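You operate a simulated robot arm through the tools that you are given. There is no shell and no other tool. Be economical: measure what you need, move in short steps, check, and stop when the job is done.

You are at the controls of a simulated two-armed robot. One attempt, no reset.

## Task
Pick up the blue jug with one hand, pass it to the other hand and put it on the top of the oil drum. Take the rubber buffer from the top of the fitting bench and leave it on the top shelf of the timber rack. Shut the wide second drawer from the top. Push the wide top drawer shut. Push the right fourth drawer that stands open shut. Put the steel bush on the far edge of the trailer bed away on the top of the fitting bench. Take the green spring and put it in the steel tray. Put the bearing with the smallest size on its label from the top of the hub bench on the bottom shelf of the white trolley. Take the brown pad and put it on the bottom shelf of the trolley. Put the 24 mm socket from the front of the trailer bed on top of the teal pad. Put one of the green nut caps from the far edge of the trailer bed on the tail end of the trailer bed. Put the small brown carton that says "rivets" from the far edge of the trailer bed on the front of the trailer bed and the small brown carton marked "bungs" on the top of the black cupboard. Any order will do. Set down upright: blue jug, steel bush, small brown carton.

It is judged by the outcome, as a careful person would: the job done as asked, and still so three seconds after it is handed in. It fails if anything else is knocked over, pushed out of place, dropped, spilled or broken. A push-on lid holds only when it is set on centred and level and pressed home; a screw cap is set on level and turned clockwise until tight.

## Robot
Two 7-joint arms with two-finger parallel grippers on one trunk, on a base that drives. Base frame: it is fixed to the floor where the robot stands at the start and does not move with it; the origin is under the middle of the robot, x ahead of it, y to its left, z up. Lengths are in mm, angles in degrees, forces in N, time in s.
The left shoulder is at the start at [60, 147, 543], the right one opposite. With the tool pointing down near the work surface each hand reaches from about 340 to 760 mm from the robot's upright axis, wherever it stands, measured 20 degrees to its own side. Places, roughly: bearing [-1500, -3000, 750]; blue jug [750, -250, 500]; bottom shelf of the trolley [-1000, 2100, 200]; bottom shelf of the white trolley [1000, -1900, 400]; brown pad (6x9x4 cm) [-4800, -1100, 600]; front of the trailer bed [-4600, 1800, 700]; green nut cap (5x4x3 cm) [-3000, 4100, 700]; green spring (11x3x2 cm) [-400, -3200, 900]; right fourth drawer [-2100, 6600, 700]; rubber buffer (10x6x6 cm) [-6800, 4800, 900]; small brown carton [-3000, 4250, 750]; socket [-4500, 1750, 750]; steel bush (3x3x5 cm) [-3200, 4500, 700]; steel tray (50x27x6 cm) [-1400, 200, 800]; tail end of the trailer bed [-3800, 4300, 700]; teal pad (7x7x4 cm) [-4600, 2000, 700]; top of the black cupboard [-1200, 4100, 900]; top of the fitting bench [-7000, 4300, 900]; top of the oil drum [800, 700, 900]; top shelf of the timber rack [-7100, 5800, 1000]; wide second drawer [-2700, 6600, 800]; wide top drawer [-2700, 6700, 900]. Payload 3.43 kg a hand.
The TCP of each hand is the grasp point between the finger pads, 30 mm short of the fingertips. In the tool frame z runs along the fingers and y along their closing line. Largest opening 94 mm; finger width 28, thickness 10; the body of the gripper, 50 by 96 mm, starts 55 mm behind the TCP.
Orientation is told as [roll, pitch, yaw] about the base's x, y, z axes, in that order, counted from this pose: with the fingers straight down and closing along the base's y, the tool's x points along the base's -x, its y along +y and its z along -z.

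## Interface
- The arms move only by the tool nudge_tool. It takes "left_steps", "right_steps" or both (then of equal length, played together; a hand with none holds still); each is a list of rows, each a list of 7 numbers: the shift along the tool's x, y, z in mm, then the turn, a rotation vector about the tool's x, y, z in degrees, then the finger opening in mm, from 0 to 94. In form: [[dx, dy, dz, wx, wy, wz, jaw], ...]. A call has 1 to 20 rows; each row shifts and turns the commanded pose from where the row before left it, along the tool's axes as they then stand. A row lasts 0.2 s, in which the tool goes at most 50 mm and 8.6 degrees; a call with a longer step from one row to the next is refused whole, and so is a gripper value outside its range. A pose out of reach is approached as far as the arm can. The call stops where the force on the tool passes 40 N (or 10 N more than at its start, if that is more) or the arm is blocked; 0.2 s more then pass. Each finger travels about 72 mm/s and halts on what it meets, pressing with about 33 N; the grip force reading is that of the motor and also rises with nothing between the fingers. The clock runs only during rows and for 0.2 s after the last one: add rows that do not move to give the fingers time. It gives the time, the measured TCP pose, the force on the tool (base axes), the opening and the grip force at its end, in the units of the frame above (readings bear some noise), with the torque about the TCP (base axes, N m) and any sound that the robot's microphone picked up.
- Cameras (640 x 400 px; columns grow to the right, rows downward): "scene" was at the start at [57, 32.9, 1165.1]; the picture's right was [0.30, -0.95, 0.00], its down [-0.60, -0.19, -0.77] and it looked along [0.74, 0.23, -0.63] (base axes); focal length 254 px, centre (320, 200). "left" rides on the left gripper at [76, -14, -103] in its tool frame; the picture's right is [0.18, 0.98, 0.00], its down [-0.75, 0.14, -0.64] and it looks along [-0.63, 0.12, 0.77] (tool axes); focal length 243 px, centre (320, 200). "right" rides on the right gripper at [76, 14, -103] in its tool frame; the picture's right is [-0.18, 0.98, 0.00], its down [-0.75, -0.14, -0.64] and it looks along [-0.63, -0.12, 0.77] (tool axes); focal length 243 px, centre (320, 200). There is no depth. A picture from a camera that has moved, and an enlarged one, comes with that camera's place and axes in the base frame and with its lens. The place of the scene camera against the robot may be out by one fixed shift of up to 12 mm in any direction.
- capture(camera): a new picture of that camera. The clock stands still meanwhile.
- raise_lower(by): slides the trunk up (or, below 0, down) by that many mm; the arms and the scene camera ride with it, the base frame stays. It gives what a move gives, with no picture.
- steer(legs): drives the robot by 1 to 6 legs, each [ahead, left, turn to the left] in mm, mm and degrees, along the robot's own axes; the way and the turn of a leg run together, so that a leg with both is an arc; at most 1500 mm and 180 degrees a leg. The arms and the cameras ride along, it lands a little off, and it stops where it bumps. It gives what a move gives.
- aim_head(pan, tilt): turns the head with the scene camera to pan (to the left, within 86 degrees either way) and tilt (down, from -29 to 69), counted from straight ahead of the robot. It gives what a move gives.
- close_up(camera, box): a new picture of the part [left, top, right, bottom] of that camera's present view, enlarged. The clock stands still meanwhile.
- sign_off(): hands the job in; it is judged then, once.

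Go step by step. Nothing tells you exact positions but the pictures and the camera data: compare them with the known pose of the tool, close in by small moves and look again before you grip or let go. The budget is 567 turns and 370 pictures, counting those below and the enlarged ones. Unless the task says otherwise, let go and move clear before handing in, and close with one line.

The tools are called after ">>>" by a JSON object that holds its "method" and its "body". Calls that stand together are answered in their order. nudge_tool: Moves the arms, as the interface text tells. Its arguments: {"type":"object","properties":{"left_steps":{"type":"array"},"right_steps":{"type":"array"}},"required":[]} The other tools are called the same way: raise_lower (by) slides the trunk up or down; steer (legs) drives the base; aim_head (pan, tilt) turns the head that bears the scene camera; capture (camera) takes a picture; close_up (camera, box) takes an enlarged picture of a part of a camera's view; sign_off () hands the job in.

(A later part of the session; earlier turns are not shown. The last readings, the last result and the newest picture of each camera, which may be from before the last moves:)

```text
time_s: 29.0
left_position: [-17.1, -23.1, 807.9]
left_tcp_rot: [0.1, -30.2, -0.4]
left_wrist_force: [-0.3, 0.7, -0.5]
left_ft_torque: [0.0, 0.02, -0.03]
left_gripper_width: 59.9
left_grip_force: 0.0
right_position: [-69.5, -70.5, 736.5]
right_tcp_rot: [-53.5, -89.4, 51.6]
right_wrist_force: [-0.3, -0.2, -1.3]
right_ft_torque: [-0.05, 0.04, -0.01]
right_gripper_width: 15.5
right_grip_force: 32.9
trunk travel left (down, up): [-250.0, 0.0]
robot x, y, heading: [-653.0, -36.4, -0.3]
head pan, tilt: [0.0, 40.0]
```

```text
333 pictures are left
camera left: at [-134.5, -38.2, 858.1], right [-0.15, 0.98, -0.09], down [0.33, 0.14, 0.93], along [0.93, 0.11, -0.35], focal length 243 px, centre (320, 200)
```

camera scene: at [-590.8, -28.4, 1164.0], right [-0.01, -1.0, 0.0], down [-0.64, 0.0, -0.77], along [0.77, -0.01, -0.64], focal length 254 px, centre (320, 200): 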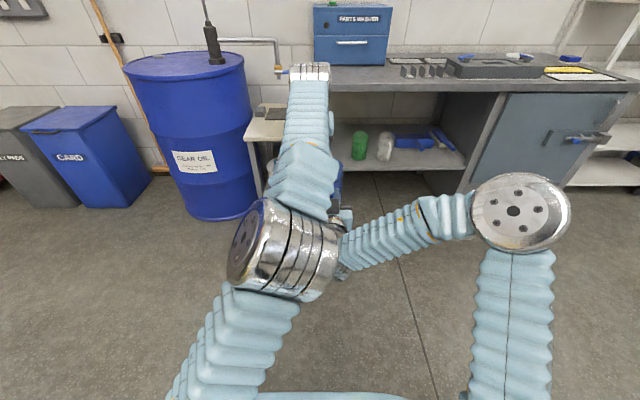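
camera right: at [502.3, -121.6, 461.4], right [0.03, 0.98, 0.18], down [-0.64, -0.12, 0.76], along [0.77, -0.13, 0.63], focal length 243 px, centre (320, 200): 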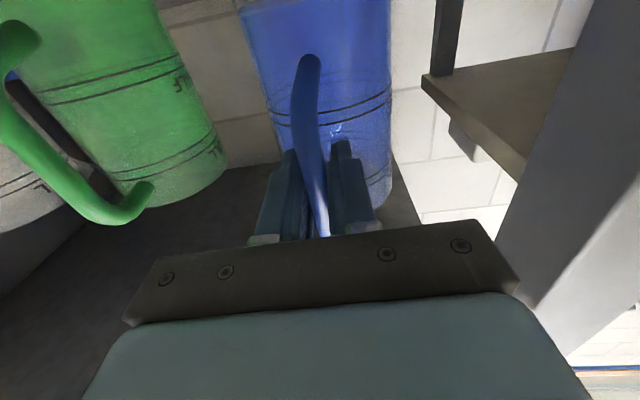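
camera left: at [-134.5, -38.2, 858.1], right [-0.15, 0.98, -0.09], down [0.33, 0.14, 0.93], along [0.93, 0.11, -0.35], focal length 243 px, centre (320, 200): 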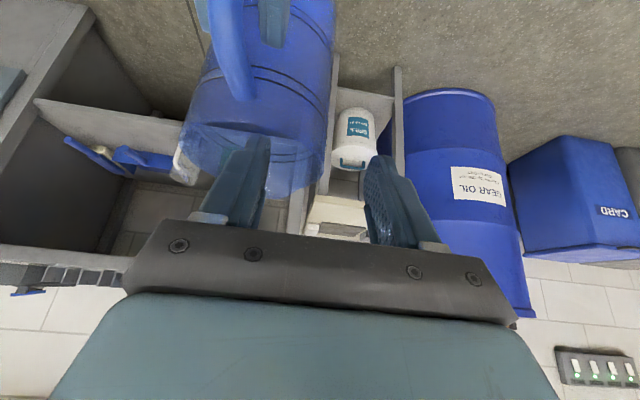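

>>> {"method": "nudge_tool", "body": {"left_steps": [[12.5, -1, 21.6, 0, 0, 0, 60], [0, 0, 0, 0, 0, 0, 60], [0, 0, 0, 0, 0, 0, 0], [0, 0, 0, 0, 0, 0, 0], [0, 0, 0, 0, 0, 0, 0], [0, 0, 0, 0, 0, 0, 0]]}}

>>> {"method": "capture", "body": {"camera": "left"}}

```text
time_s: 30.4
left_position: [-15.1, -25.1, 783.6]
left_tcp_rot: [0.1, -30.2, -0.4]
left_wrist_force: [28.8, -13.9, 8.4]
left_ft_torque: [-0.06, 0.1, 1.65]
left_gripper_width: 23.5
left_grip_force: 33.3
right_position: [-70.9, -70.0, 737.4]
right_tcp_rot: [-52.7, -89.3, 50.9]
right_wrist_force: [-30.4, 14.2, -10.6]
right_ft_torque: [-1.05, -0.93, 0.57]
right_gripper_width: 15.8
right_grip_force: 33.4
trunk travel left (down, up): [-250.0, 0.0]
robot x, y, heading: [-648.3, -32.8, -0.1]
head pan, tilt: [0.0, 40.0]
```

```text
332 pictures are left
camera left: at [-133.2, -38.4, 833.3], right [-0.15, 0.98, -0.09], down [0.33, 0.14, 0.93], along [0.93, 0.11, -0.34], focal length 243 px, centre (320, 200)
```

left: 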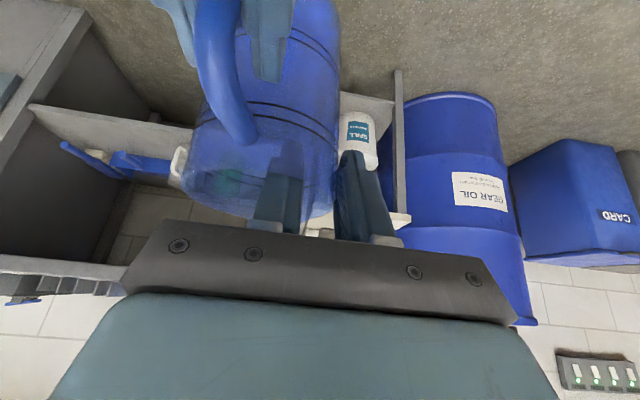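

Grip came up 23 mm wide with side load: the fingers are skewed on the wall. I open, rise and look at the rim again.

>>> {"method": "nudge_tool", "body": {"left_steps": [[0, 0, 0, 0, 0, 0, 60], [0, 0, 0, 0, 0, 0, 60], [-12.5, 0, -21.6, 0, 0, 0, 60], [-15.4, 0, -26, 0, 0, 0, 60], [-15.4, 0, -26, 0, 0, 0, 60], [0, 0, 0, 0, 0, 0, 60]]}}

>>> {"method": "close_up", "body": {"camera": "left", "box": [160, 0, 400, 150]}}

```text
time_s: 31.8
left_position: [-13.9, -26.5, 869.1]
left_tcp_rot: [0.1, -30.0, -0.5]
left_wrist_force: [0.5, -0.2, 0.4]
left_ft_torque: [0.04, 0.04, 0.04]
left_gripper_width: 60.0
left_grip_force: 0.0
right_position: [-68.9, -70.8, 737.1]
right_tcp_rot: [-54.4, -89.4, 52.4]
right_wrist_force: [-0.1, 0.1, -0.7]
right_ft_torque: [-0.02, 0.08, 0.02]
right_gripper_width: 15.3
right_grip_force: 32.6
trunk travel left (down, up): [-250.0, 0.0]
robot x, y, heading: [-650.5, -32.3, -0.5]
head pan, tilt: [0.0, 40.0]
```

```text
2.67 times, centred on (280, 75) of left
camera zoom: at [-132.6, -41.2, 919.2], right [-0.15, 0.98, -0.09], down [0.33, 0.14, 0.93], along [0.93, 0.11, -0.35], focal length 647 px, centre (427, 533)
```

zoom: 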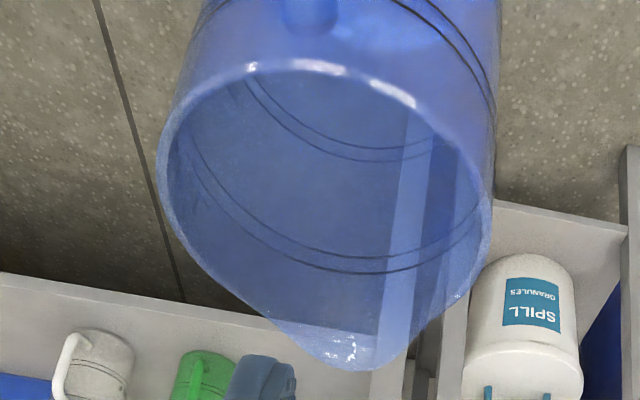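

>>> {"method": "nudge_tool", "body": {"left_steps": [[11.4, 2.2, 26.5, 0, 0, 0, 60], [11.4, 2.2, 26.5, 0, 0, 0, 60], [11.4, 2.2, 26.5, 0, 0, 0, 60], [0, 0, 0, 0, 0, 0, 60], [0, 0, 0, 0, 0, 0, 20], [0, 0, 0, 0, 0, 0, 0], [0, 0, 0, 0, 0, 0, 0], [0, 0, 0, 0, 0, 0, 0]]}}

>>> {"method": "capture", "body": {"camera": "left"}}

```text
time_s: 33.6
left_position: [-1.4, -20.2, 786.1]
left_tcp_rot: [0.0, -30.1, -0.4]
left_wrist_force: [-2.8, -2.2, 1.3]
left_ft_torque: [-0.42, 0.2, 0.01]
left_gripper_width: 12.8
left_grip_force: 32.7
right_position: [-69.0, -70.8, 737.1]
right_tcp_rot: [-52.3, -89.5, 50.3]
right_wrist_force: [2.7, 3.8, -2.8]
right_ft_torque: [0.2, -0.02, 0.11]
right_gripper_width: 15.4
right_grip_force: 33.0
trunk travel left (down, up): [-250.0, 0.0]
robot x, y, heading: [-651.8, -31.3, -0.3]
head pan, tilt: [0.0, 40.0]
```

```text
330 pictures are left
camera left: at [-120.3, -34.8, 835.6], right [-0.15, 0.98, -0.09], down [0.33, 0.14, 0.93], along [0.93, 0.11, -0.35], focal length 243 px, centre (320, 200)
```

left: 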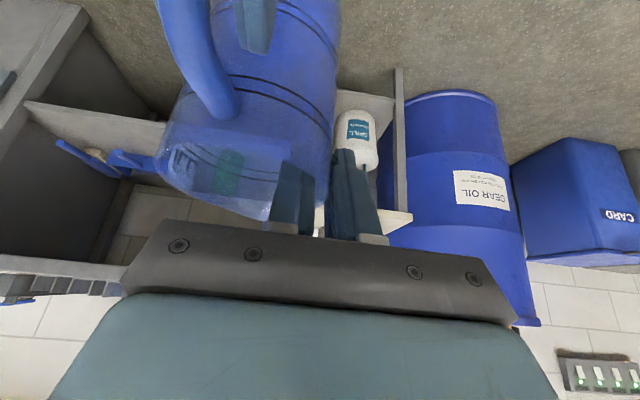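

Left hand now holds the wall well (12.8 mm, forces small). Right opens and draws back.

>>> {"method": "nudge_tool", "body": {"right_steps": [[0, 0, 0, 0, 0, 0, 50], [0, 0, 0, 0, 0, 0, 50], [0, 0, 0, 0, 0, 0, 50]]}}

>>> {"method": "capture", "body": {"camera": "right"}}

>>> {"method": "capture", "body": {"camera": "left"}}

```text
time_s: 34.4
left_position: [-1.9, -21.2, 786.0]
left_tcp_rot: [0.1, -30.1, -0.4]
left_wrist_force: [-0.4, -0.2, -0.3]
left_ft_torque: [0.04, -0.04, 0.0]
left_gripper_width: 11.1
left_grip_force: 33.1
right_position: [-69.7, -70.2, 735.7]
right_tcp_rot: [-54.2, -89.4, 52.3]
right_wrist_force: [-0.2, -0.3, -0.9]
right_ft_torque: [-0.01, 0.01, 0.0]
right_gripper_width: 50.3
right_grip_force: 0.1
trunk travel left (down, up): [-250.0, 0.0]
robot x, y, heading: [-653.1, -38.7, -0.0]
head pan, tilt: [0.0, 40.0]
```

```text
329 pictures are left
camera right: at [-171.9, -54.1, 661.3], right [0.04, 0.98, 0.18], down [-0.64, -0.11, 0.76], along [0.77, -0.14, 0.63], focal length 243 px, centre (320, 200)
```

right: 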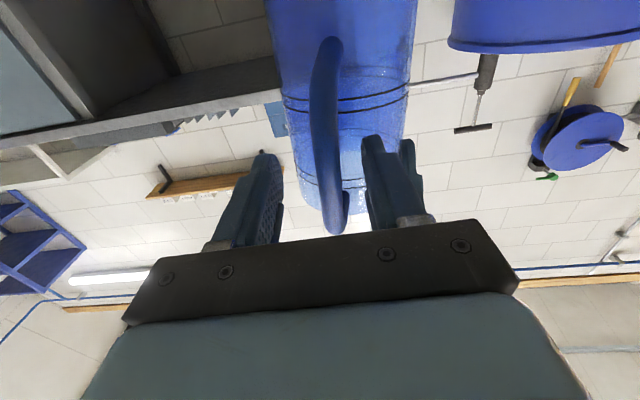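

```text
328 pictures are left
camera left: at [-120.2, -34.5, 835.5], right [-0.15, 0.98, -0.09], down [0.33, 0.14, 0.93], along [0.93, 0.11, -0.35], focal length 243 px, centre (320, 200)
```

left: 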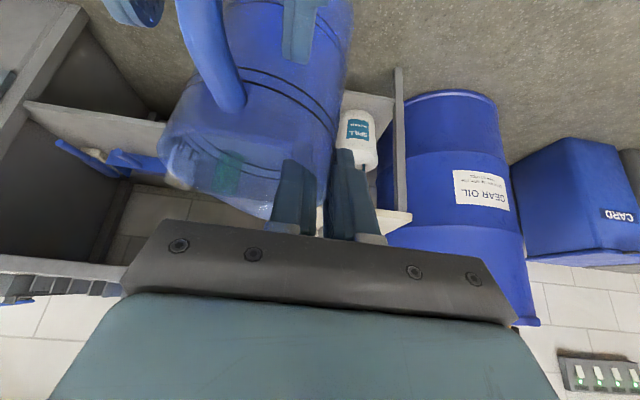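

>>> {"method": "nudge_tool", "body": {"right_steps": [[0, 0, -35, 0, 0, 0, 50], [0, 0, -35, 0, 0, 0, 50], [30, 0, -20, 0, 0, 0, 50], [40, -20, 0, 0, 0, 0, 50], [40, -20, 0, 0, 0, 0, 50], [0, 0, 0, 0, 0, 0, 50]]}}

>>> {"method": "nudge_tool", "body": {"left_steps": [[-20, 0, -35, 0, 0, 0, 0], [-20, 0, -35, 0, 0, 0, 0], [-20, 0, -35, 0, 0, 0, 0], [0, 0, 0, 0, 0, 0, 0]]}}

>>> {"method": "aim_head", "body": {"pan": 25, "tilt": 35}}

>>> {"method": "capture", "body": {"camera": "scene"}}

```text
time_s: 35.8
left_position: [-2.5, -20.4, 784.8]
left_tcp_rot: [0.1, -30.1, -0.5]
left_wrist_force: [-1.3, 0.8, -0.2]
left_ft_torque: [0.01, 0.01, -0.02]
left_gripper_width: 11.6
left_grip_force: 32.8
right_position: [-163.2, -110.7, 627.0]
right_tcp_rot: [-51.5, -89.4, 49.6]
right_wrist_force: [-0.8, 0.6, 0.0]
right_ft_torque: [0.0, -0.02, -0.01]
right_gripper_width: 49.9
right_grip_force: 0.0
trunk travel left (down, up): [-250.0, 0.0]
robot x, y, heading: [-647.5, -36.9, -0.4]
head pan, tilt: [0.0, 40.0]
```

```text
time_s: 36.8
left_position: [-3.6, -19.7, 905.1]
left_tcp_rot: [0.0, -30.0, -0.4]
left_wrist_force: [-0.3, 0.9, -0.4]
left_ft_torque: [0.05, 0.01, 0.03]
left_gripper_width: 11.3
left_grip_force: 33.3
right_position: [-162.6, -110.6, 627.4]
right_tcp_rot: [-53.7, -89.3, 51.7]
right_wrist_force: [0.4, -0.3, 0.0]
right_ft_torque: [0.0, -0.04, 0.01]
right_gripper_width: 50.0
right_grip_force: 0.1
trunk travel left (down, up): [-250.0, 0.0]
robot x, y, heading: [-653.6, -34.9, 0.0]
head pan, tilt: [0.0, 40.0]
```

```text
time_s: 37.7
left_position: [-3.5, -19.0, 903.4]
left_tcp_rot: [0.0, -30.1, -0.4]
left_wrist_force: [0.2, 0.1, -0.3]
left_ft_torque: [0.05, -0.02, -0.01]
left_gripper_width: 11.3
left_grip_force: 32.5
right_position: [-163.0, -109.6, 626.2]
right_tcp_rot: [-53.4, -89.4, 51.5]
right_wrist_force: [-0.1, 0.0, 0.2]
right_ft_torque: [-0.02, 0.02, -0.03]
right_gripper_width: 50.0
right_grip_force: 0.1
trunk travel left (down, up): [-250.0, 0.0]
robot x, y, heading: [-648.9, -36.2, -0.5]
head pan, tilt: [25.0, 35.0]
```

```text
327 pictures are left
camera scene: at [-595.9, 8.8, 1171.5], right [0.42, -0.91, 0.0], down [-0.52, -0.24, -0.82], along [0.74, 0.34, -0.57], focal length 254 px, centre (320, 200)
```

scene: 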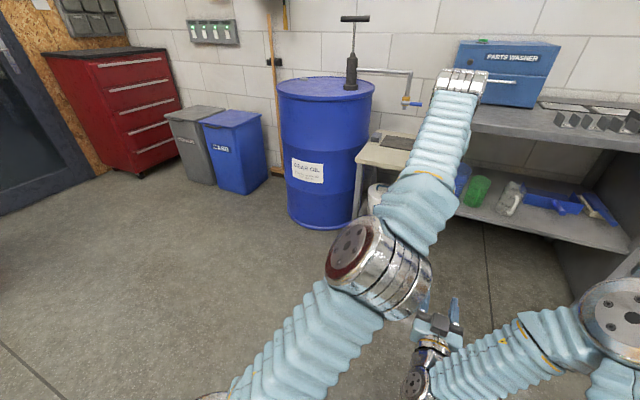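

>>> {"method": "nudge_tool", "body": {"left_steps": [[6.6, 20, -39, 0, 0, 0, 0], [6.6, 20, -39, 0, 0, 0, 0], [6.6, 20, -39, 0, 0, 0, 0], [6.6, 20, -39, 0, 0, 0, 0], [6.6, 20, -39, 0, 0, 0, 0], [0, 0, 0, 0, 0, 0, 0]]}}

>>> {"method": "capture", "body": {"camera": "left"}}

>>> {"method": "capture", "body": {"camera": "scene"}}

```text
time_s: 39.1
left_position: [-131.6, 80.5, 1055.6]
left_tcp_rot: [0.0, -30.2, -0.4]
left_wrist_force: [0.2, 0.5, -1.7]
left_ft_torque: [-0.01, -0.02, 0.0]
left_gripper_width: 11.2
left_grip_force: 33.3
right_position: [-163.2, -108.8, 628.0]
right_tcp_rot: [-54.4, -89.5, 52.5]
right_wrist_force: [0.3, 0.3, -0.3]
right_ft_torque: [-0.02, -0.02, 0.03]
right_gripper_width: 50.0
right_grip_force: 0.1
trunk travel left (down, up): [-250.0, 0.0]
robot x, y, heading: [-652.4, -38.2, -0.4]
head pan, tilt: [25.0, 35.0]
```

```text
326 pictures are left
camera left: at [-250.2, 66.3, 1105.7], right [-0.15, 0.98, -0.09], down [0.33, 0.14, 0.93], along [0.93, 0.11, -0.35], focal length 243 px, centre (320, 200)
```

left: 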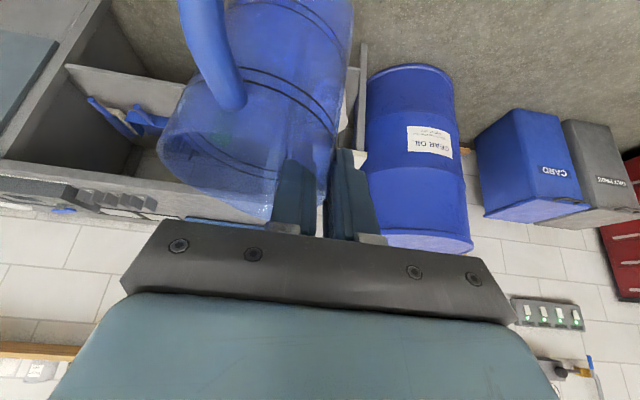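

```text
325 pictures are left
camera scene: at [-596.0, 9.0, 1171.6], right [0.42, -0.91, 0.0], down [-0.52, -0.24, -0.82], along [0.74, 0.34, -0.57], focal length 254 px, centre (320, 200)
```

scene: 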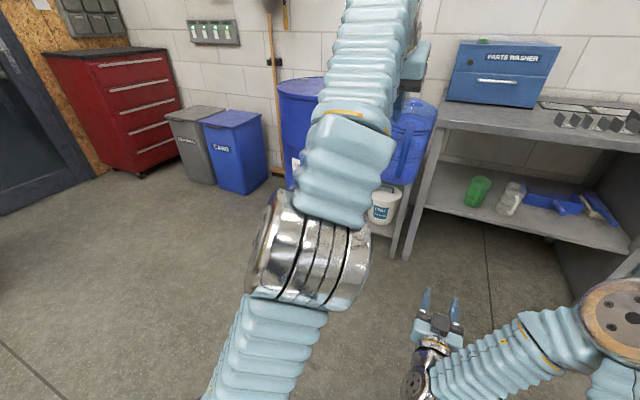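

>>> {"method": "nudge_tool", "body": {"right_steps": [[-45, -10, -10, 0, 0, 0, 50], [-45, -10, -10, 0, 0, 0, 50], [-45, -10, 0, 0, 0, 0, 50], [-45, -10, 0, 0, 0, 0, 50], [-45, 0, 0, 0, 0, 0, 50], [-45, 0, 0, 0, 0, 0, 50], [0, 0, 0, 0, 8.5, 0, 50], [0, 0, 0, 0, 8.5, 0, 50], [0, 0, 0, 0, 8.5, 0, 50], [0, 0, 0, 0, 8.5, 0, 50], [0, 0, 0, 0, 8.5, 0, 50], [0, 0, 0, 0, 8.5, 0, 50], [0, 0, 0, 0, 8.5, 0, 50], [0, 0, 0, 0, 8.5, 0, 50], [0, 0, 0, 0, 8.5, 0, 50], [0, 0, 0, 0, 8.5, 0, 50], [40, 0, 0, 0, 4.5, 0, 50], [40, 0, 0, 0, 0, 0, 50], [40, 0, 0, 0, 0, 0, 50], [0, 0, 0, 0, 0, 0, 50]]}}

>>> {"method": "steer", "body": {"legs": [[0, 580, 0], [400, 0, 0]]}}

>>> {"method": "capture", "body": {"camera": "scene"}}

>>> {"method": "capture", "body": {"camera": "left"}}

```text
time_s: 43.3
left_position: [-131.7, 79.7, 1055.7]
left_tcp_rot: [0.2, -30.2, -0.3]
left_wrist_force: [0.0, -0.3, 0.3]
left_ft_torque: [0.04, -0.02, -0.03]
left_gripper_width: 10.9
left_grip_force: 33.4
right_position: [-285.2, -130.0, 895.9]
right_tcp_rot: [-0.6, -0.1, -2.1]
right_wrist_force: [-0.6, 0.6, 0.0]
right_ft_torque: [0.01, 0.03, -0.01]
right_gripper_width: 50.0
right_grip_force: 0.1
right hand out of reach, approached as far as the arm can: row 1, 2
trunk travel left (down, up): [-250.0, 0.0]
robot x, y, heading: [-649.2, -32.8, -0.3]
head pan, tilt: [25.0, 35.0]
```

```text
time_s: 48.7
left_position: [280.3, 643.4, 1055.3]
left_tcp_rot: [0.0, -30.1, -1.4]
left_wrist_force: [-0.9, 0.4, -1.6]
left_ft_torque: [0.03, -0.01, 0.04]
left_gripper_width: 11.4
left_grip_force: 33.2
right_position: [123.0, 435.6, 895.8]
right_tcp_rot: [-0.5, -0.2, -3.2]
right_wrist_force: [0.4, -0.6, -1.5]
right_ft_torque: [0.0, 0.01, -0.02]
right_gripper_width: 50.2
right_grip_force: 0.3
trunk travel left (down, up): [-250.0, 0.0]
robot x, y, heading: [-242.2, 538.3, -1.5]
head pan, tilt: [25.0, 35.0]
```

```text
324 pictures are left
camera scene: at [-185.2, 581.6, 1171.6], right [0.4, -0.92, 0.0], down [-0.53, -0.23, -0.82], along [0.75, 0.33, -0.57], focal length 254 px, centre (320, 200)
```

scene: 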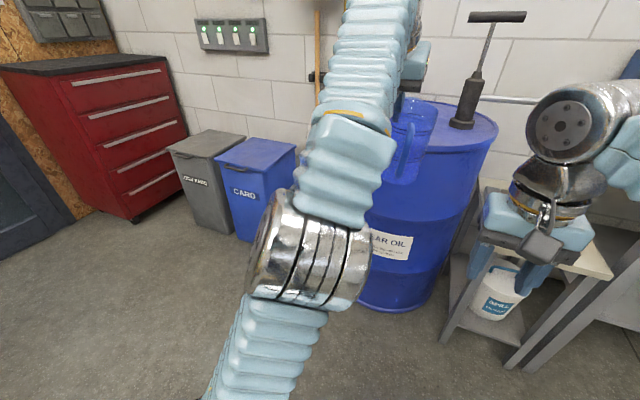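

```text
323 pictures are left
camera left: at [162.1, 631.8, 1105.4], right [-0.13, 0.99, -0.09], down [0.33, 0.13, 0.93], along [0.93, 0.09, -0.35], focal length 243 px, centre (320, 200)
```

left: 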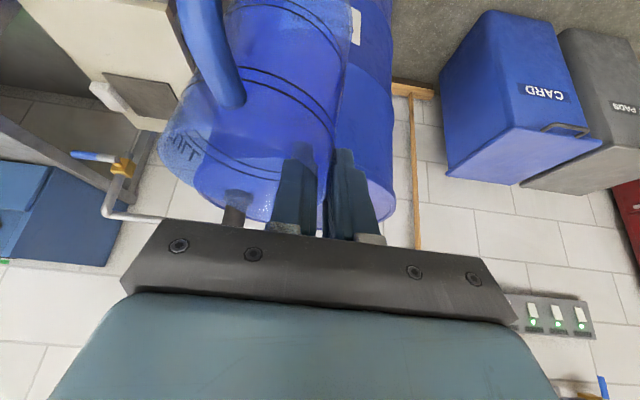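

>>> {"method": "close_up", "body": {"camera": "scene", "box": [340, 60, 540, 260]}}

```text
2.00 times, centred on (440, 160) of scene
camera zoom: at [-185.2, 581.6, 1171.6], right [0.4, -0.92, 0.0], down [-0.53, -0.23, -0.82], along [0.75, 0.33, -0.57], focal length 508 px, centre (80, 280)
```

zoom: 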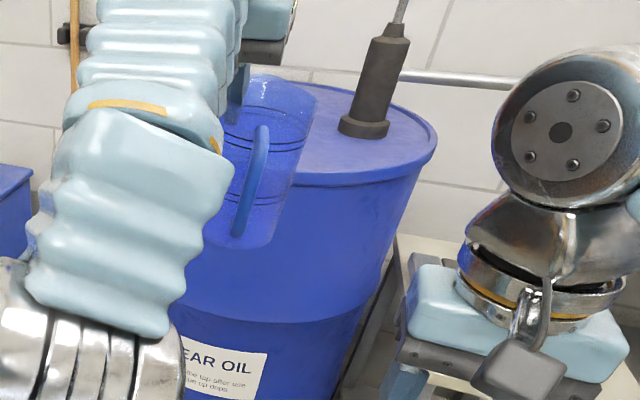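

>>> {"method": "steer", "body": {"legs": [[0, 57, 1.4], [290, 0, 0]]}}

>>> {"method": "capture", "body": {"camera": "scene"}}

>>> {"method": "capture", "body": {"camera": "right"}}

```text
time_s: 51.3
left_position: [570.1, 710.6, 1054.3]
left_tcp_rot: [0.0, -30.2, -0.3]
left_wrist_force: [-0.6, -0.2, -0.4]
left_ft_torque: [0.07, -0.04, 0.03]
left_gripper_width: 11.0
left_grip_force: 32.6
right_position: [416.1, 500.5, 895.3]
right_tcp_rot: [-0.5, -0.1, -1.9]
right_wrist_force: [-0.7, 0.1, 0.0]
right_ft_torque: [0.03, 0.0, -0.02]
right_gripper_width: 49.9
right_grip_force: 0.0
trunk travel left (down, up): [-250.0, 0.0]
robot x, y, heading: [45.6, 595.4, -0.4]
head pan, tilt: [25.0, 35.0]
```

```text
321 pictures are left
camera scene: at [104.7, 639.3, 1171.6], right [0.42, -0.91, 0.0], down [-0.52, -0.24, -0.82], along [0.74, 0.34, -0.57], focal length 254 px, centre (320, 200)
```

scene: 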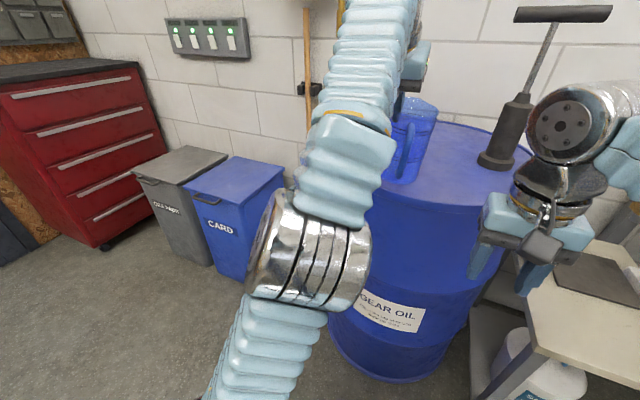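

```text
320 pictures are left
camera right: at [340.5, 518.2, 997.8], right [0.22, 0.98, -0.01], down [0.75, -0.16, 0.65], along [0.63, -0.14, -0.76], focal length 243 px, centre (320, 200)
```

right: 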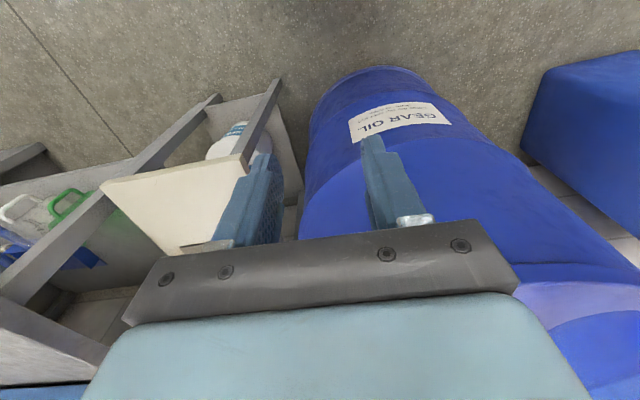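

>>> {"method": "nudge_tool", "body": {"left_steps": [[-25, 0, 32, 0, 0, 0, 0], [-25, 0, 32, 0, 0, 0, 0], [0, 0, 0, 0, 0, 0, 0]]}}

>>> {"method": "close_up", "body": {"camera": "scene", "box": [340, 60, 540, 260]}}

>>> {"method": "capture", "body": {"camera": "left"}}

```text
time_s: 52.1
left_position: [621.2, 707.8, 1025.8]
left_tcp_rot: [0.0, -30.2, -0.2]
left_wrist_force: [0.2, 0.2, -0.6]
left_ft_torque: [0.04, -0.02, 0.02]
left_gripper_width: 11.0
left_grip_force: 32.8
left hand out of reach, approached as far as the arm can: row 2
right_position: [416.7, 500.6, 896.4]
right_tcp_rot: [-0.5, -0.3, -1.7]
right_wrist_force: [0.0, -0.3, -0.5]
right_ft_torque: [0.0, 0.01, 0.04]
right_gripper_width: 50.1
right_grip_force: 0.0
trunk travel left (down, up): [-250.0, 0.0]
robot x, y, heading: [47.7, 595.6, -0.3]
head pan, tilt: [25.0, 35.0]
```

```text
2.00 times, centred on (440, 160) of scene
camera zoom: at [104.8, 639.3, 1171.5], right [0.42, -0.91, 0.0], down [-0.52, -0.24, -0.82], along [0.74, 0.34, -0.57], focal length 508 px, centre (80, 280)
```

zoom: 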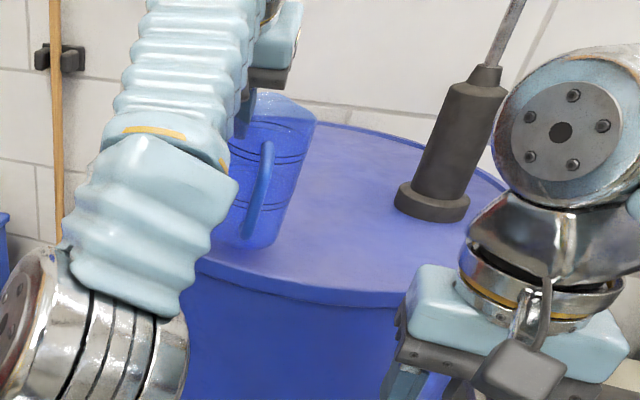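

```text
318 pictures are left
camera left: at [503.6, 693.8, 1075.7], right [-0.15, 0.98, -0.09], down [0.33, 0.14, 0.93], along [0.93, 0.11, -0.35], focal length 243 px, centre (320, 200)
```

left: 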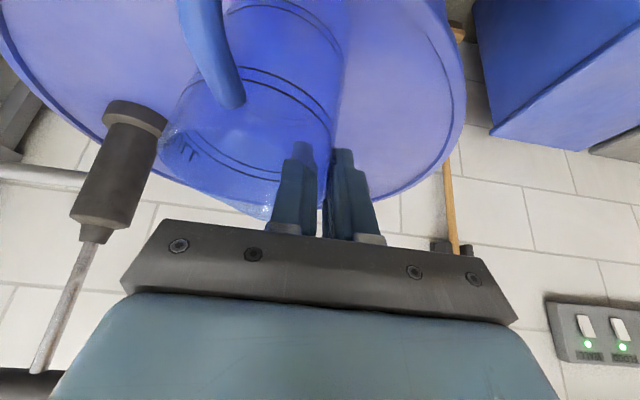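

>>> {"method": "nudge_tool", "body": {"left_steps": [[0, 0, 0, 3.4, 0, -2, 0], [4, 0, 6.9, 0, 0, 0, 0], [0, 0, 0, 0, 0, 0, 0]]}}

>>> {"method": "close_up", "body": {"camera": "scene", "box": [340, 60, 540, 260]}}

```text
time_s: 52.9
left_position: [619.7, 707.0, 1017.5]
left_tcp_rot: [-4.5, -30.0, 2.0]
left_wrist_force: [-0.2, -0.3, -0.6]
left_ft_torque: [0.01, 0.01, 0.06]
left_gripper_width: 11.1
left_grip_force: 32.8
right_position: [416.0, 500.6, 896.0]
right_tcp_rot: [-0.6, -0.2, -1.8]
right_wrist_force: [-1.1, -0.2, 0.8]
right_ft_torque: [0.01, -0.01, 0.01]
right_gripper_width: 50.1
right_grip_force: 0.1
trunk travel left (down, up): [-250.0, 0.0]
robot x, y, heading: [52.8, 591.9, -0.4]
head pan, tilt: [25.0, 35.0]
```

```text
2.00 times, centred on (440, 160) of scene
camera zoom: at [104.8, 639.2, 1171.6], right [0.42, -0.91, 0.0], down [-0.52, -0.24, -0.82], along [0.74, 0.34, -0.57], focal length 508 px, centre (80, 280)
```

zoom: 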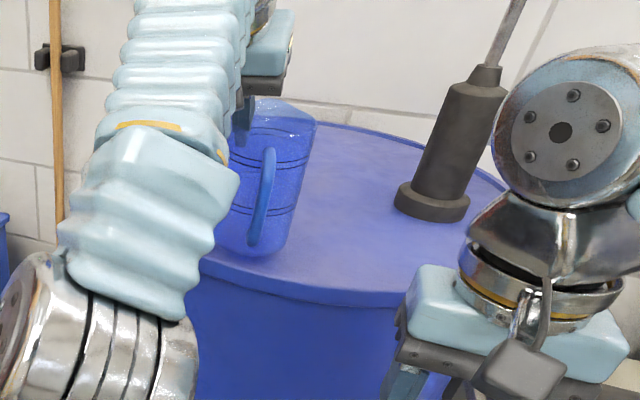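

>>> {"method": "steer", "body": {"legs": [[60, 0, 0]]}}

>>> {"method": "nudge_tool", "body": {"left_steps": [[4, 0, 6.9, 0, 0, 0, 0], [0, 0, 0, 0, 0, 0, 0]]}}

>>> {"method": "close_up", "body": {"camera": "scene", "box": [340, 60, 540, 260]}}

```text
time_s: 53.8
left_position: [681.3, 705.5, 1018.0]
left_tcp_rot: [-4.5, -30.0, 2.0]
left_wrist_force: [-0.1, -0.7, -0.4]
left_ft_torque: [0.02, -0.01, 0.02]
left_gripper_width: 10.9
left_grip_force: 33.0
right_position: [475.3, 500.3, 895.8]
right_tcp_rot: [-0.5, -0.3, -1.9]
right_wrist_force: [-0.5, 0.0, 0.5]
right_ft_torque: [-0.01, -0.02, -0.01]
right_gripper_width: 49.9
right_grip_force: 0.1
trunk travel left (down, up): [-250.0, 0.0]
robot x, y, heading: [108.8, 594.6, -0.1]
head pan, tilt: [25.0, 35.0]
```

```text
time_s: 54.4
left_position: [680.8, 706.1, 1008.7]
left_tcp_rot: [-4.5, -30.0, 2.0]
left_wrist_force: [0.4, -0.2, -0.5]
left_ft_torque: [0.0, 0.0, 0.0]
left_gripper_width: 11.1
left_grip_force: 32.7
right_position: [476.9, 500.5, 896.0]
right_tcp_rot: [-0.5, -0.2, -1.8]
right_wrist_force: [-0.4, 1.4, -0.4]
right_ft_torque: [-0.04, -0.01, 0.01]
right_gripper_width: 49.9
right_grip_force: 0.1
trunk travel left (down, up): [-250.0, 0.0]
robot x, y, heading: [112.4, 592.8, -0.2]
head pan, tilt: [25.0, 35.0]
```

```text
2.00 times, centred on (440, 160) of scene
camera zoom: at [164.8, 638.9, 1171.6], right [0.42, -0.91, 0.0], down [-0.52, -0.24, -0.82], along [0.74, 0.34, -0.57], focal length 508 px, centre (80, 280)
```

zoom: 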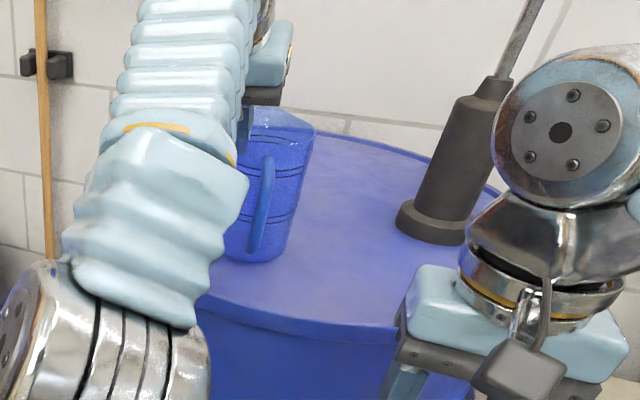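

>>> {"method": "nudge_tool", "body": {"left_steps": [[2, 0, 3.5, 0, 0, 0, 0], [2, 0, 3.5, 0, 0, 0, 0], [2, 0, 3.5, 0, 0, 0, 0], [0, 0, 0, 0, 0, 0, 0]]}}

>>> {"method": "close_up", "body": {"camera": "scene", "box": [380, 100, 480, 200]}}

```text
time_s: 55.1
left_position: [679.7, 706.8, 1007.4]
left_tcp_rot: [-4.5, -30.9, 2.2]
left_wrist_force: [-4.2, 1.7, 17.0]
left_ft_torque: [-0.37, 1.14, -0.21]
left_gripper_width: 11.2
left_grip_force: 32.3
right_position: [475.5, 500.4, 895.5]
right_tcp_rot: [-0.5, -0.2, -1.8]
right_wrist_force: [0.3, -0.4, 0.2]
right_ft_torque: [0.02, -0.02, 0.01]
right_gripper_width: 50.2
right_grip_force: 0.1
trunk travel left (down, up): [-250.0, 0.0]
robot x, y, heading: [106.0, 592.2, -0.4]
head pan, tilt: [25.0, 35.0]
stopped in row 3 (left hand): the force on the tool passed its limit at 45 N (the readings are from after the stop); the commanded pose is now the measured one
```

```text
4.00 times, centred on (430, 150) of scene
camera zoom: at [163.1, 639.0, 1171.7], right [0.42, -0.91, 0.0], down [-0.52, -0.24, -0.82], along [0.74, 0.34, -0.57], focal length 1015 px, centre (-120, 400)
```

zoom: 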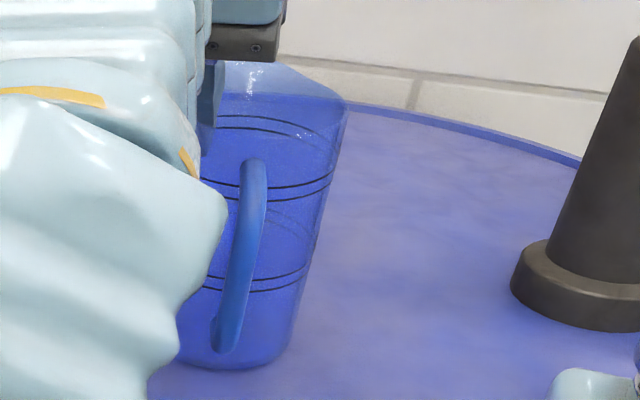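

>>> {"method": "nudge_tool", "body": {"left_steps": [[-1, 0, -1.7, 0, 0, 0, 0], [0, 0, 0, 0, 0, 0, 14], [0, 0, 0, 0, 0, 0, 20], [0, 0, 0, 0, 0, 0, 34], [0, 0, 0, 0, 0, 0, 34]]}}

>>> {"method": "close_up", "body": {"camera": "scene", "box": [380, 100, 480, 200]}}

>>> {"method": "capture", "body": {"camera": "left"}}

```text
time_s: 56.3
left_position: [681.8, 706.3, 1007.1]
left_tcp_rot: [-4.6, -30.7, 2.2]
left_wrist_force: [-0.2, 0.1, -0.6]
left_ft_torque: [-0.05, -0.02, 0.0]
left_gripper_width: 34.1
left_grip_force: 0.0
right_position: [476.3, 500.4, 895.0]
right_tcp_rot: [-0.4, -0.2, -1.8]
right_wrist_force: [-0.2, -0.6, 0.5]
right_ft_torque: [-0.01, -0.01, -0.03]
right_gripper_width: 50.0
right_grip_force: 0.0
trunk travel left (down, up): [-250.0, 0.0]
robot x, y, heading: [111.0, 594.1, -0.6]
head pan, tilt: [25.0, 35.0]
```

```text
4.00 times, centred on (430, 150) of scene
camera zoom: at [164.8, 639.0, 1171.5], right [0.42, -0.91, 0.0], down [-0.52, -0.24, -0.82], along [0.74, 0.34, -0.57], focal length 1015 px, centre (-120, 400)
```

zoom: 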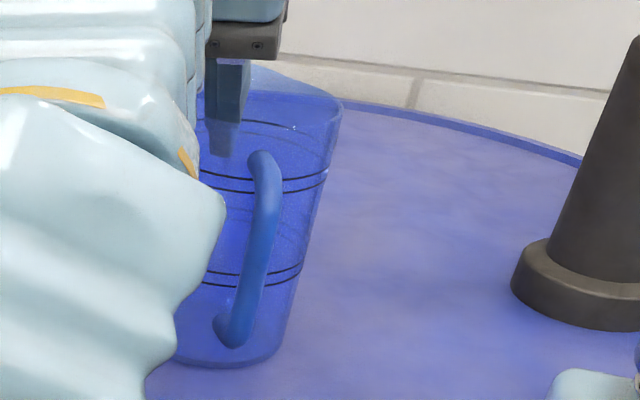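

```text
313 pictures are left
camera left: at [562.4, 695.5, 1056.2], right [-0.16, 0.97, -0.16], down [0.32, 0.2, 0.93], along [0.93, 0.09, -0.34], focal length 243 px, centre (320, 200)
```

left: 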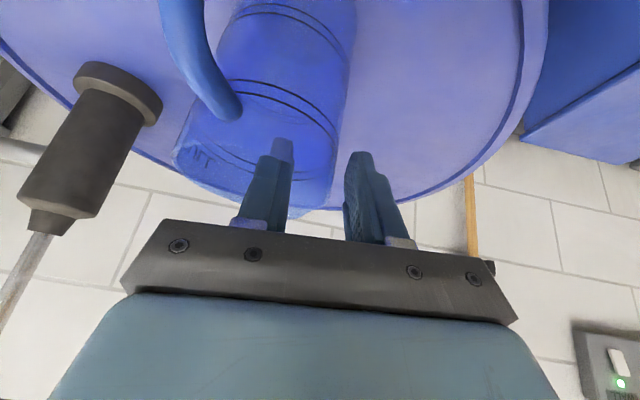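

>>> {"method": "nudge_tool", "body": {"left_steps": [[-9, 0, -20, 0, 0, 0, 34], [-3, 0, -25, 0, 0, 0, 34], [0, 0, -35, 0, 0, 0, 34], [0, 0, -35, 0, 0, 0, 34], [0, 0, 0, 0, 0, 0, 34]]}}

>>> {"method": "capture", "body": {"camera": "left"}}

```text
time_s: 57.5
left_position: [623.5, 708.7, 1076.4]
left_tcp_rot: [-4.7, -30.6, 2.1]
left_wrist_force: [0.0, -0.6, -0.7]
left_ft_torque: [0.02, -0.02, -0.02]
left_gripper_width: 34.1
left_grip_force: 0.0
left hand out of reach, approached as far as the arm can: row 2, 3, 4
right_position: [476.5, 500.2, 895.8]
right_tcp_rot: [-0.5, -0.2, -1.8]
right_wrist_force: [0.1, -0.7, -0.2]
right_ft_torque: [-0.01, 0.0, 0.0]
right_gripper_width: 49.8
right_grip_force: 0.1
trunk travel left (down, up): [-250.0, 0.0]
robot x, y, heading: [109.3, 601.6, -0.1]
head pan, tilt: [25.0, 35.0]
```

```text
312 pictures are left
camera left: at [504.6, 698.7, 1126.3], right [-0.16, 0.97, -0.16], down [0.32, 0.2, 0.93], along [0.93, 0.09, -0.34], focal length 243 px, centre (320, 200)
```

left: 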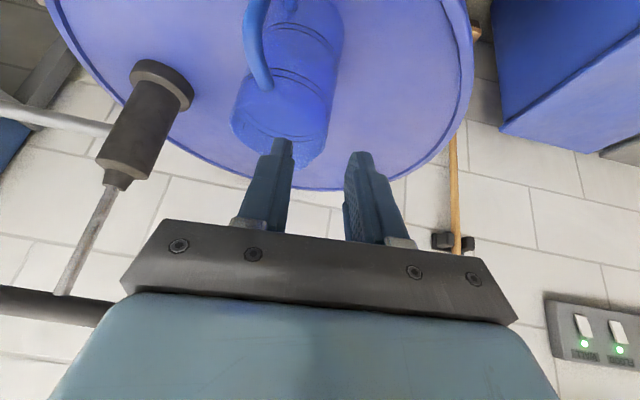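

Jug is standing on the drum. I back off and turn towards the hub bench to the right, looking around on the way.

>>> {"method": "steer", "body": {"legs": [[-600, 0, 0], [0, 0, -90]]}}

>>> {"method": "nudge_tool", "body": {"left_steps": [[0, 0, 0, -2.25, 7.5, 1, 90], [0, 0, 0, -2.25, 7.5, 1, 90], [35, 20, 0, 0, 7.5, 0, 90], [35, 20, 0, 0, 7.5, 0, 90], [35, 20, 0, 0, 0, 0, 90], [0, 0, 0, 0, 0, 0, 90]]}}

>>> {"method": "aim_head", "body": {"pan": 0, "tilt": 20}}

>>> {"method": "capture", "body": {"camera": "scene"}}

```text
time_s: 64.7
left_position: [-363.7, 82.1, 1077.5]
left_tcp_rot: [-4.6, -30.7, -87.4]
left_wrist_force: [0.1, 0.4, 1.1]
left_ft_torque: [0.03, -0.02, -0.01]
left_gripper_width: 34.2
left_grip_force: 0.0
right_position: [-573.6, 227.5, 896.1]
right_tcp_rot: [-0.5, -0.2, -91.3]
right_wrist_force: [0.1, -0.1, 0.7]
right_ft_torque: [0.03, 0.05, -0.02]
right_gripper_width: 50.0
right_grip_force: 0.0
trunk travel left (down, up): [-250.0, 0.0]
robot x, y, heading: [-483.9, 594.4, -90.0]
head pan, tilt: [25.0, 35.0]
```

```text
time_s: 66.1
left_position: [-309.2, 202.7, 1023.0]
left_tcp_rot: [-2.5, -8.1, -88.9]
left_wrist_force: [-0.5, -0.1, 0.2]
left_ft_torque: [0.02, -0.02, 0.0]
left_gripper_width: 90.0
left_grip_force: 0.0
left hand out of reach, approached as far as the arm can: row 1, 2
right_position: [-573.5, 227.3, 895.8]
right_tcp_rot: [-0.4, -0.2, -91.4]
right_wrist_force: [-1.0, 0.5, -0.5]
right_ft_torque: [-0.01, 0.03, 0.03]
right_gripper_width: 50.1
right_grip_force: 0.0
trunk travel left (down, up): [-250.0, 0.0]
robot x, y, heading: [-485.1, 595.8, -89.9]
head pan, tilt: [25.0, 35.0]
```

```text
time_s: 67.0
left_position: [-310.9, 202.8, 1024.3]
left_tcp_rot: [-2.5, -8.2, -88.9]
left_wrist_force: [-0.1, -0.2, 0.2]
left_ft_torque: [0.0, 0.02, 0.0]
left_gripper_width: 89.9
left_grip_force: 0.0
right_position: [-574.8, 228.2, 894.8]
right_tcp_rot: [-0.4, -0.1, -91.4]
right_wrist_force: [0.3, 0.5, -0.5]
right_ft_torque: [-0.01, -0.02, 0.0]
right_gripper_width: 50.0
right_grip_force: 0.2
trunk travel left (down, up): [-250.0, 0.0]
robot x, y, heading: [-484.4, 594.6, -89.6]
head pan, tilt: [0.0, 20.0]
```

```text
311 pictures are left
camera scene: at [-477.1, 539.6, 1195.4], right [-1.0, 0.0, 0.0], down [0.0, 0.34, -0.94], along [0.0, -0.94, -0.34], focal length 254 px, centre (320, 200)
```

scene: 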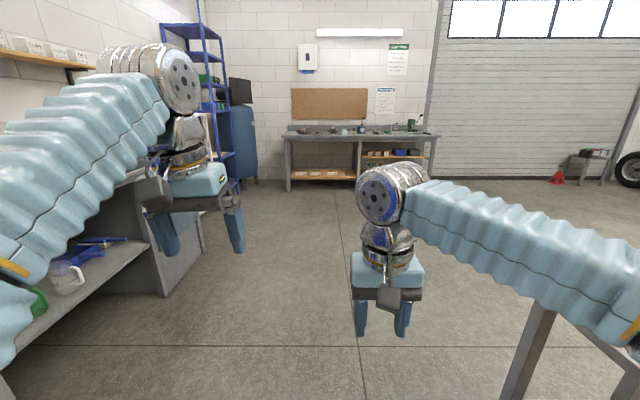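

>>> {"method": "steer", "body": {"legs": [[1500, 0, 0], [1100, 0, 0]]}}

>>> {"method": "aim_head", "body": {"pan": 0, "tilt": 25}}

>>> {"method": "capture", "body": {"camera": "scene"}}

```text
time_s: 79.5
left_position: [-268.2, -2359.5, 1023.3]
left_tcp_rot: [-2.5, -8.3, -88.4]
left_wrist_force: [-0.4, 0.3, 0.6]
left_ft_torque: [0.01, 0.03, 0.04]
left_gripper_width: 90.0
left_grip_force: 0.1
right_position: [-532.4, -2338.0, 896.5]
right_tcp_rot: [-0.5, -0.2, -90.8]
right_wrist_force: [-0.2, -0.7, -1.3]
right_ft_torque: [0.02, 0.0, -0.02]
right_gripper_width: 50.1
right_grip_force: 0.1
trunk travel left (down, up): [-250.0, 0.0]
robot x, y, heading: [-449.4, -1970.8, -89.4]
head pan, tilt: [0.0, 20.0]
```

```text
time_s: 80.1
left_position: [-268.6, -2359.8, 1022.6]
left_tcp_rot: [-2.4, -8.3, -88.4]
left_wrist_force: [0.5, -0.4, -0.3]
left_ft_torque: [-0.04, 0.01, -0.04]
left_gripper_width: 89.9
left_grip_force: 0.0
right_position: [-532.1, -2337.9, 896.3]
right_tcp_rot: [-0.5, -0.2, -90.9]
right_wrist_force: [0.5, 0.2, -0.5]
right_ft_torque: [-0.01, 0.0, -0.01]
right_gripper_width: 50.2
right_grip_force: 0.1
trunk travel left (down, up): [-250.0, 0.0]
robot x, y, heading: [-445.4, -1973.7, -89.0]
head pan, tilt: [0.0, 25.0]
```

```text
310 pictures are left
camera scene: at [-438.6, -2024.2, 1187.4], right [-1.0, -0.01, 0.0], down [-0.01, 0.42, -0.91], along [0.01, -0.91, -0.42], focal length 254 px, centre (320, 200)
```

scene: 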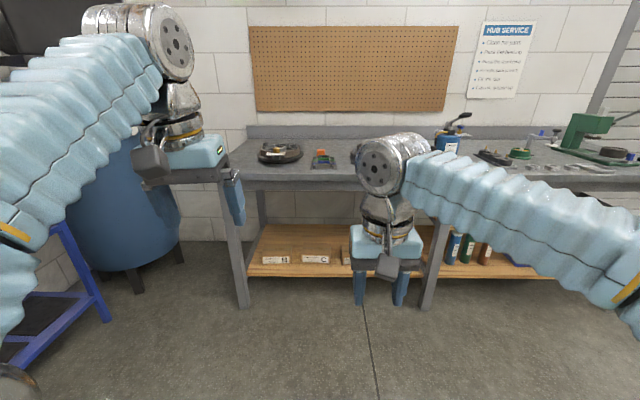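

>>> {"method": "close_up", "body": {"camera": "scene", "box": [230, 110, 430, 200]}}

>>> {"method": "close_up", "body": {"camera": "scene", "box": [420, 100, 640, 200]}}

```text
3.20 times, centred on (330, 155) of scene
camera zoom: at [-438.6, -2024.2, 1187.4], right [-1.0, -0.01, 0.0], down [-0.01, 0.42, -0.91], along [0.01, -0.91, -0.42], focal length 812 px, centre (288, 344)
```

zoom: 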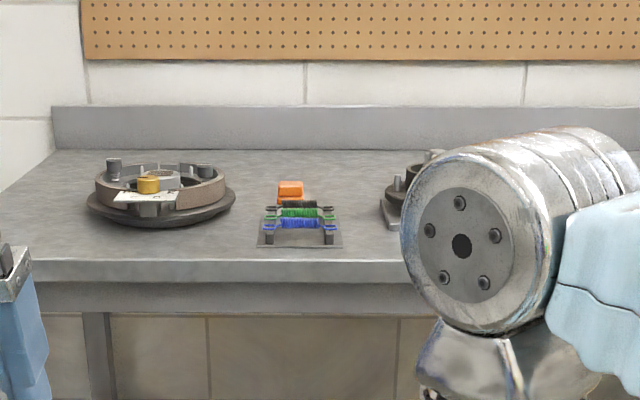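

```text
2.91 times, centred on (530, 150) of scene
camera zoom: at [-438.6, -2024.2, 1187.4], right [-1.0, -0.01, 0.0], down [-0.01, 0.42, -0.91], along [0.01, -0.91, -0.42], focal length 738 px, centre (-291, 346)
```

zoom: 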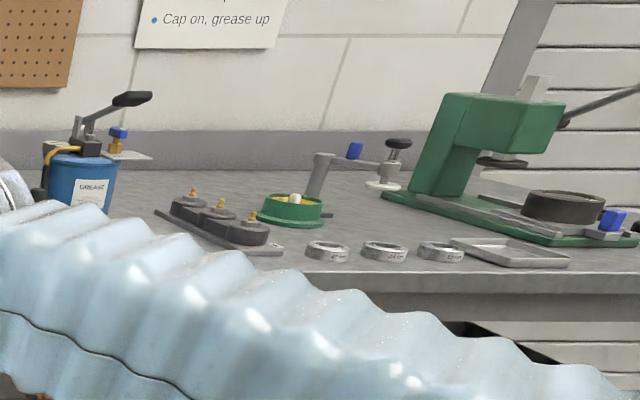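

Springs lie on a small rack at about [-442, -3055]; bearings are rings further right along the front edge. I raise the right hand and drive up to the rack.

>>> {"method": "nudge_tool", "body": {"right_steps": [[0, 0, -40, 0, 0, 0, 50], [0, 0, -40, 0, 0, 0, 50], [0, 0, -40, 0, 0, 0, 50], [0, 0, 0, 0, 0, 0, 50]], "left_steps": [[0, 0, 0, 2.5, 8.2, 0, 90], [0, 0, 0, 0, 0, 0, 90], [0, 0, 0, 0, 0, 0, 90], [0, 0, 0, 0, 0, 0, 90]]}}

>>> {"method": "steer", "body": {"legs": [[0, -95, 0], [460, 0, 0]]}}

>>> {"method": "capture", "body": {"camera": "left"}}

>>> {"method": "aim_head", "body": {"pan": 10, "tilt": 30}}

>>> {"method": "capture", "body": {"camera": "scene"}}

```text
time_s: 81.1
left_position: [-268.2, -2360.8, 1023.3]
left_tcp_rot: [-3.3, -5.5, -88.4]
left_wrist_force: [0.1, 1.1, 1.2]
left_ft_torque: [0.05, -0.03, 0.04]
left_gripper_width: 90.1
left_grip_force: 0.0
left hand out of reach, approached as far as the arm can: row 1
right_position: [-533.3, -2338.9, 986.0]
right_tcp_rot: [-0.5, -0.2, -90.8]
right_wrist_force: [1.0, 0.3, -0.3]
right_ft_torque: [0.04, 0.0, -0.02]
right_gripper_width: 50.0
right_grip_force: 0.1
right hand out of reach, approached as far as the arm can: row 3
trunk travel left (down, up): [-250.0, 0.0]
robot x, y, heading: [-446.0, -1970.2, -89.4]
head pan, tilt: [0.0, 25.0]
```

```text
time_s: 84.7
left_position: [-354.6, -2829.6, 1023.5]
left_tcp_rot: [-3.3, -5.5, -88.5]
left_wrist_force: [0.5, 0.2, -1.7]
left_ft_torque: [0.02, 0.02, 0.01]
left_gripper_width: 89.8
left_grip_force: 0.1
right_position: [-619.8, -2809.7, 986.9]
right_tcp_rot: [-0.5, -0.2, -90.8]
right_wrist_force: [-0.4, -0.4, 0.3]
right_ft_torque: [0.02, 0.0, 0.02]
right_gripper_width: 50.0
right_grip_force: 0.0
trunk travel left (down, up): [-250.0, 0.0]
robot x, y, heading: [-533.5, -2439.4, -89.1]
head pan, tilt: [0.0, 25.0]
```

```text
307 pictures are left
camera left: at [-367.2, -2744.9, 1118.4], right [0.98, 0.2, -0.07], down [0.2, -0.68, 0.7], along [0.09, -0.7, -0.71], focal length 243 px, centre (320, 200)
```

left: 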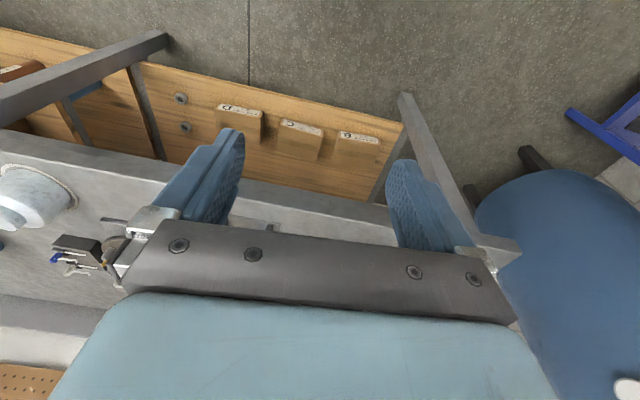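

```text
time_s: 85.4
left_position: [-355.8, -2829.9, 1022.7]
left_tcp_rot: [-3.2, -5.4, -88.4]
left_wrist_force: [0.2, -0.2, 0.2]
left_ft_torque: [0.0, -0.01, 0.0]
left_gripper_width: 90.1
left_grip_force: 0.0
right_position: [-621.2, -2809.1, 986.0]
right_tcp_rot: [-0.6, -0.3, -90.7]
right_wrist_force: [-0.7, 0.5, 0.9]
right_ft_torque: [-0.02, -0.01, 0.03]
right_gripper_width: 49.8
right_grip_force: 0.1
trunk travel left (down, up): [-250.0, 0.0]
robot x, y, heading: [-534.2, -2436.1, -89.3]
head pan, tilt: [10.0, 30.0]
```

```text
306 pictures are left
camera scene: at [-511.2, -2490.7, 1179.4], right [-0.98, -0.19, 0.0], down [-0.09, 0.49, -0.87], along [0.16, -0.85, -0.5], focal length 254 px, centre (320, 200)
```

scene: 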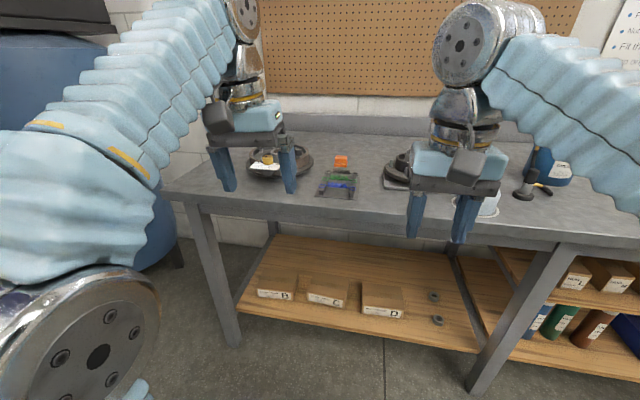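

>>> {"method": "close_up", "body": {"camera": "scene", "box": [290, 140, 390, 210]}}

```text
5.71 times, centred on (340, 175) of scene
camera zoom: at [-511.2, -2490.7, 1179.4], right [-0.98, -0.19, 0.0], down [-0.09, 0.49, -0.87], along [0.16, -0.85, -0.5], focal length 1450 px, centre (206, 343)
```

zoom: 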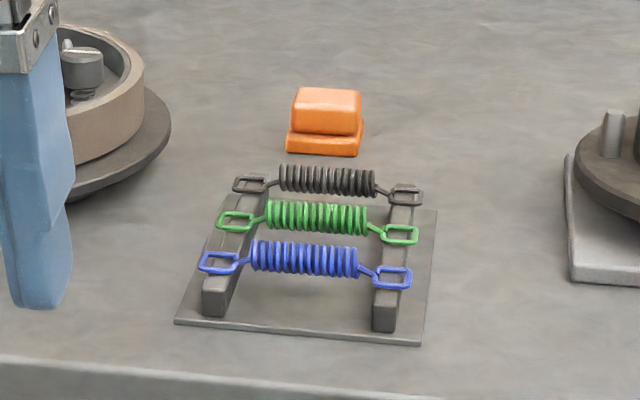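

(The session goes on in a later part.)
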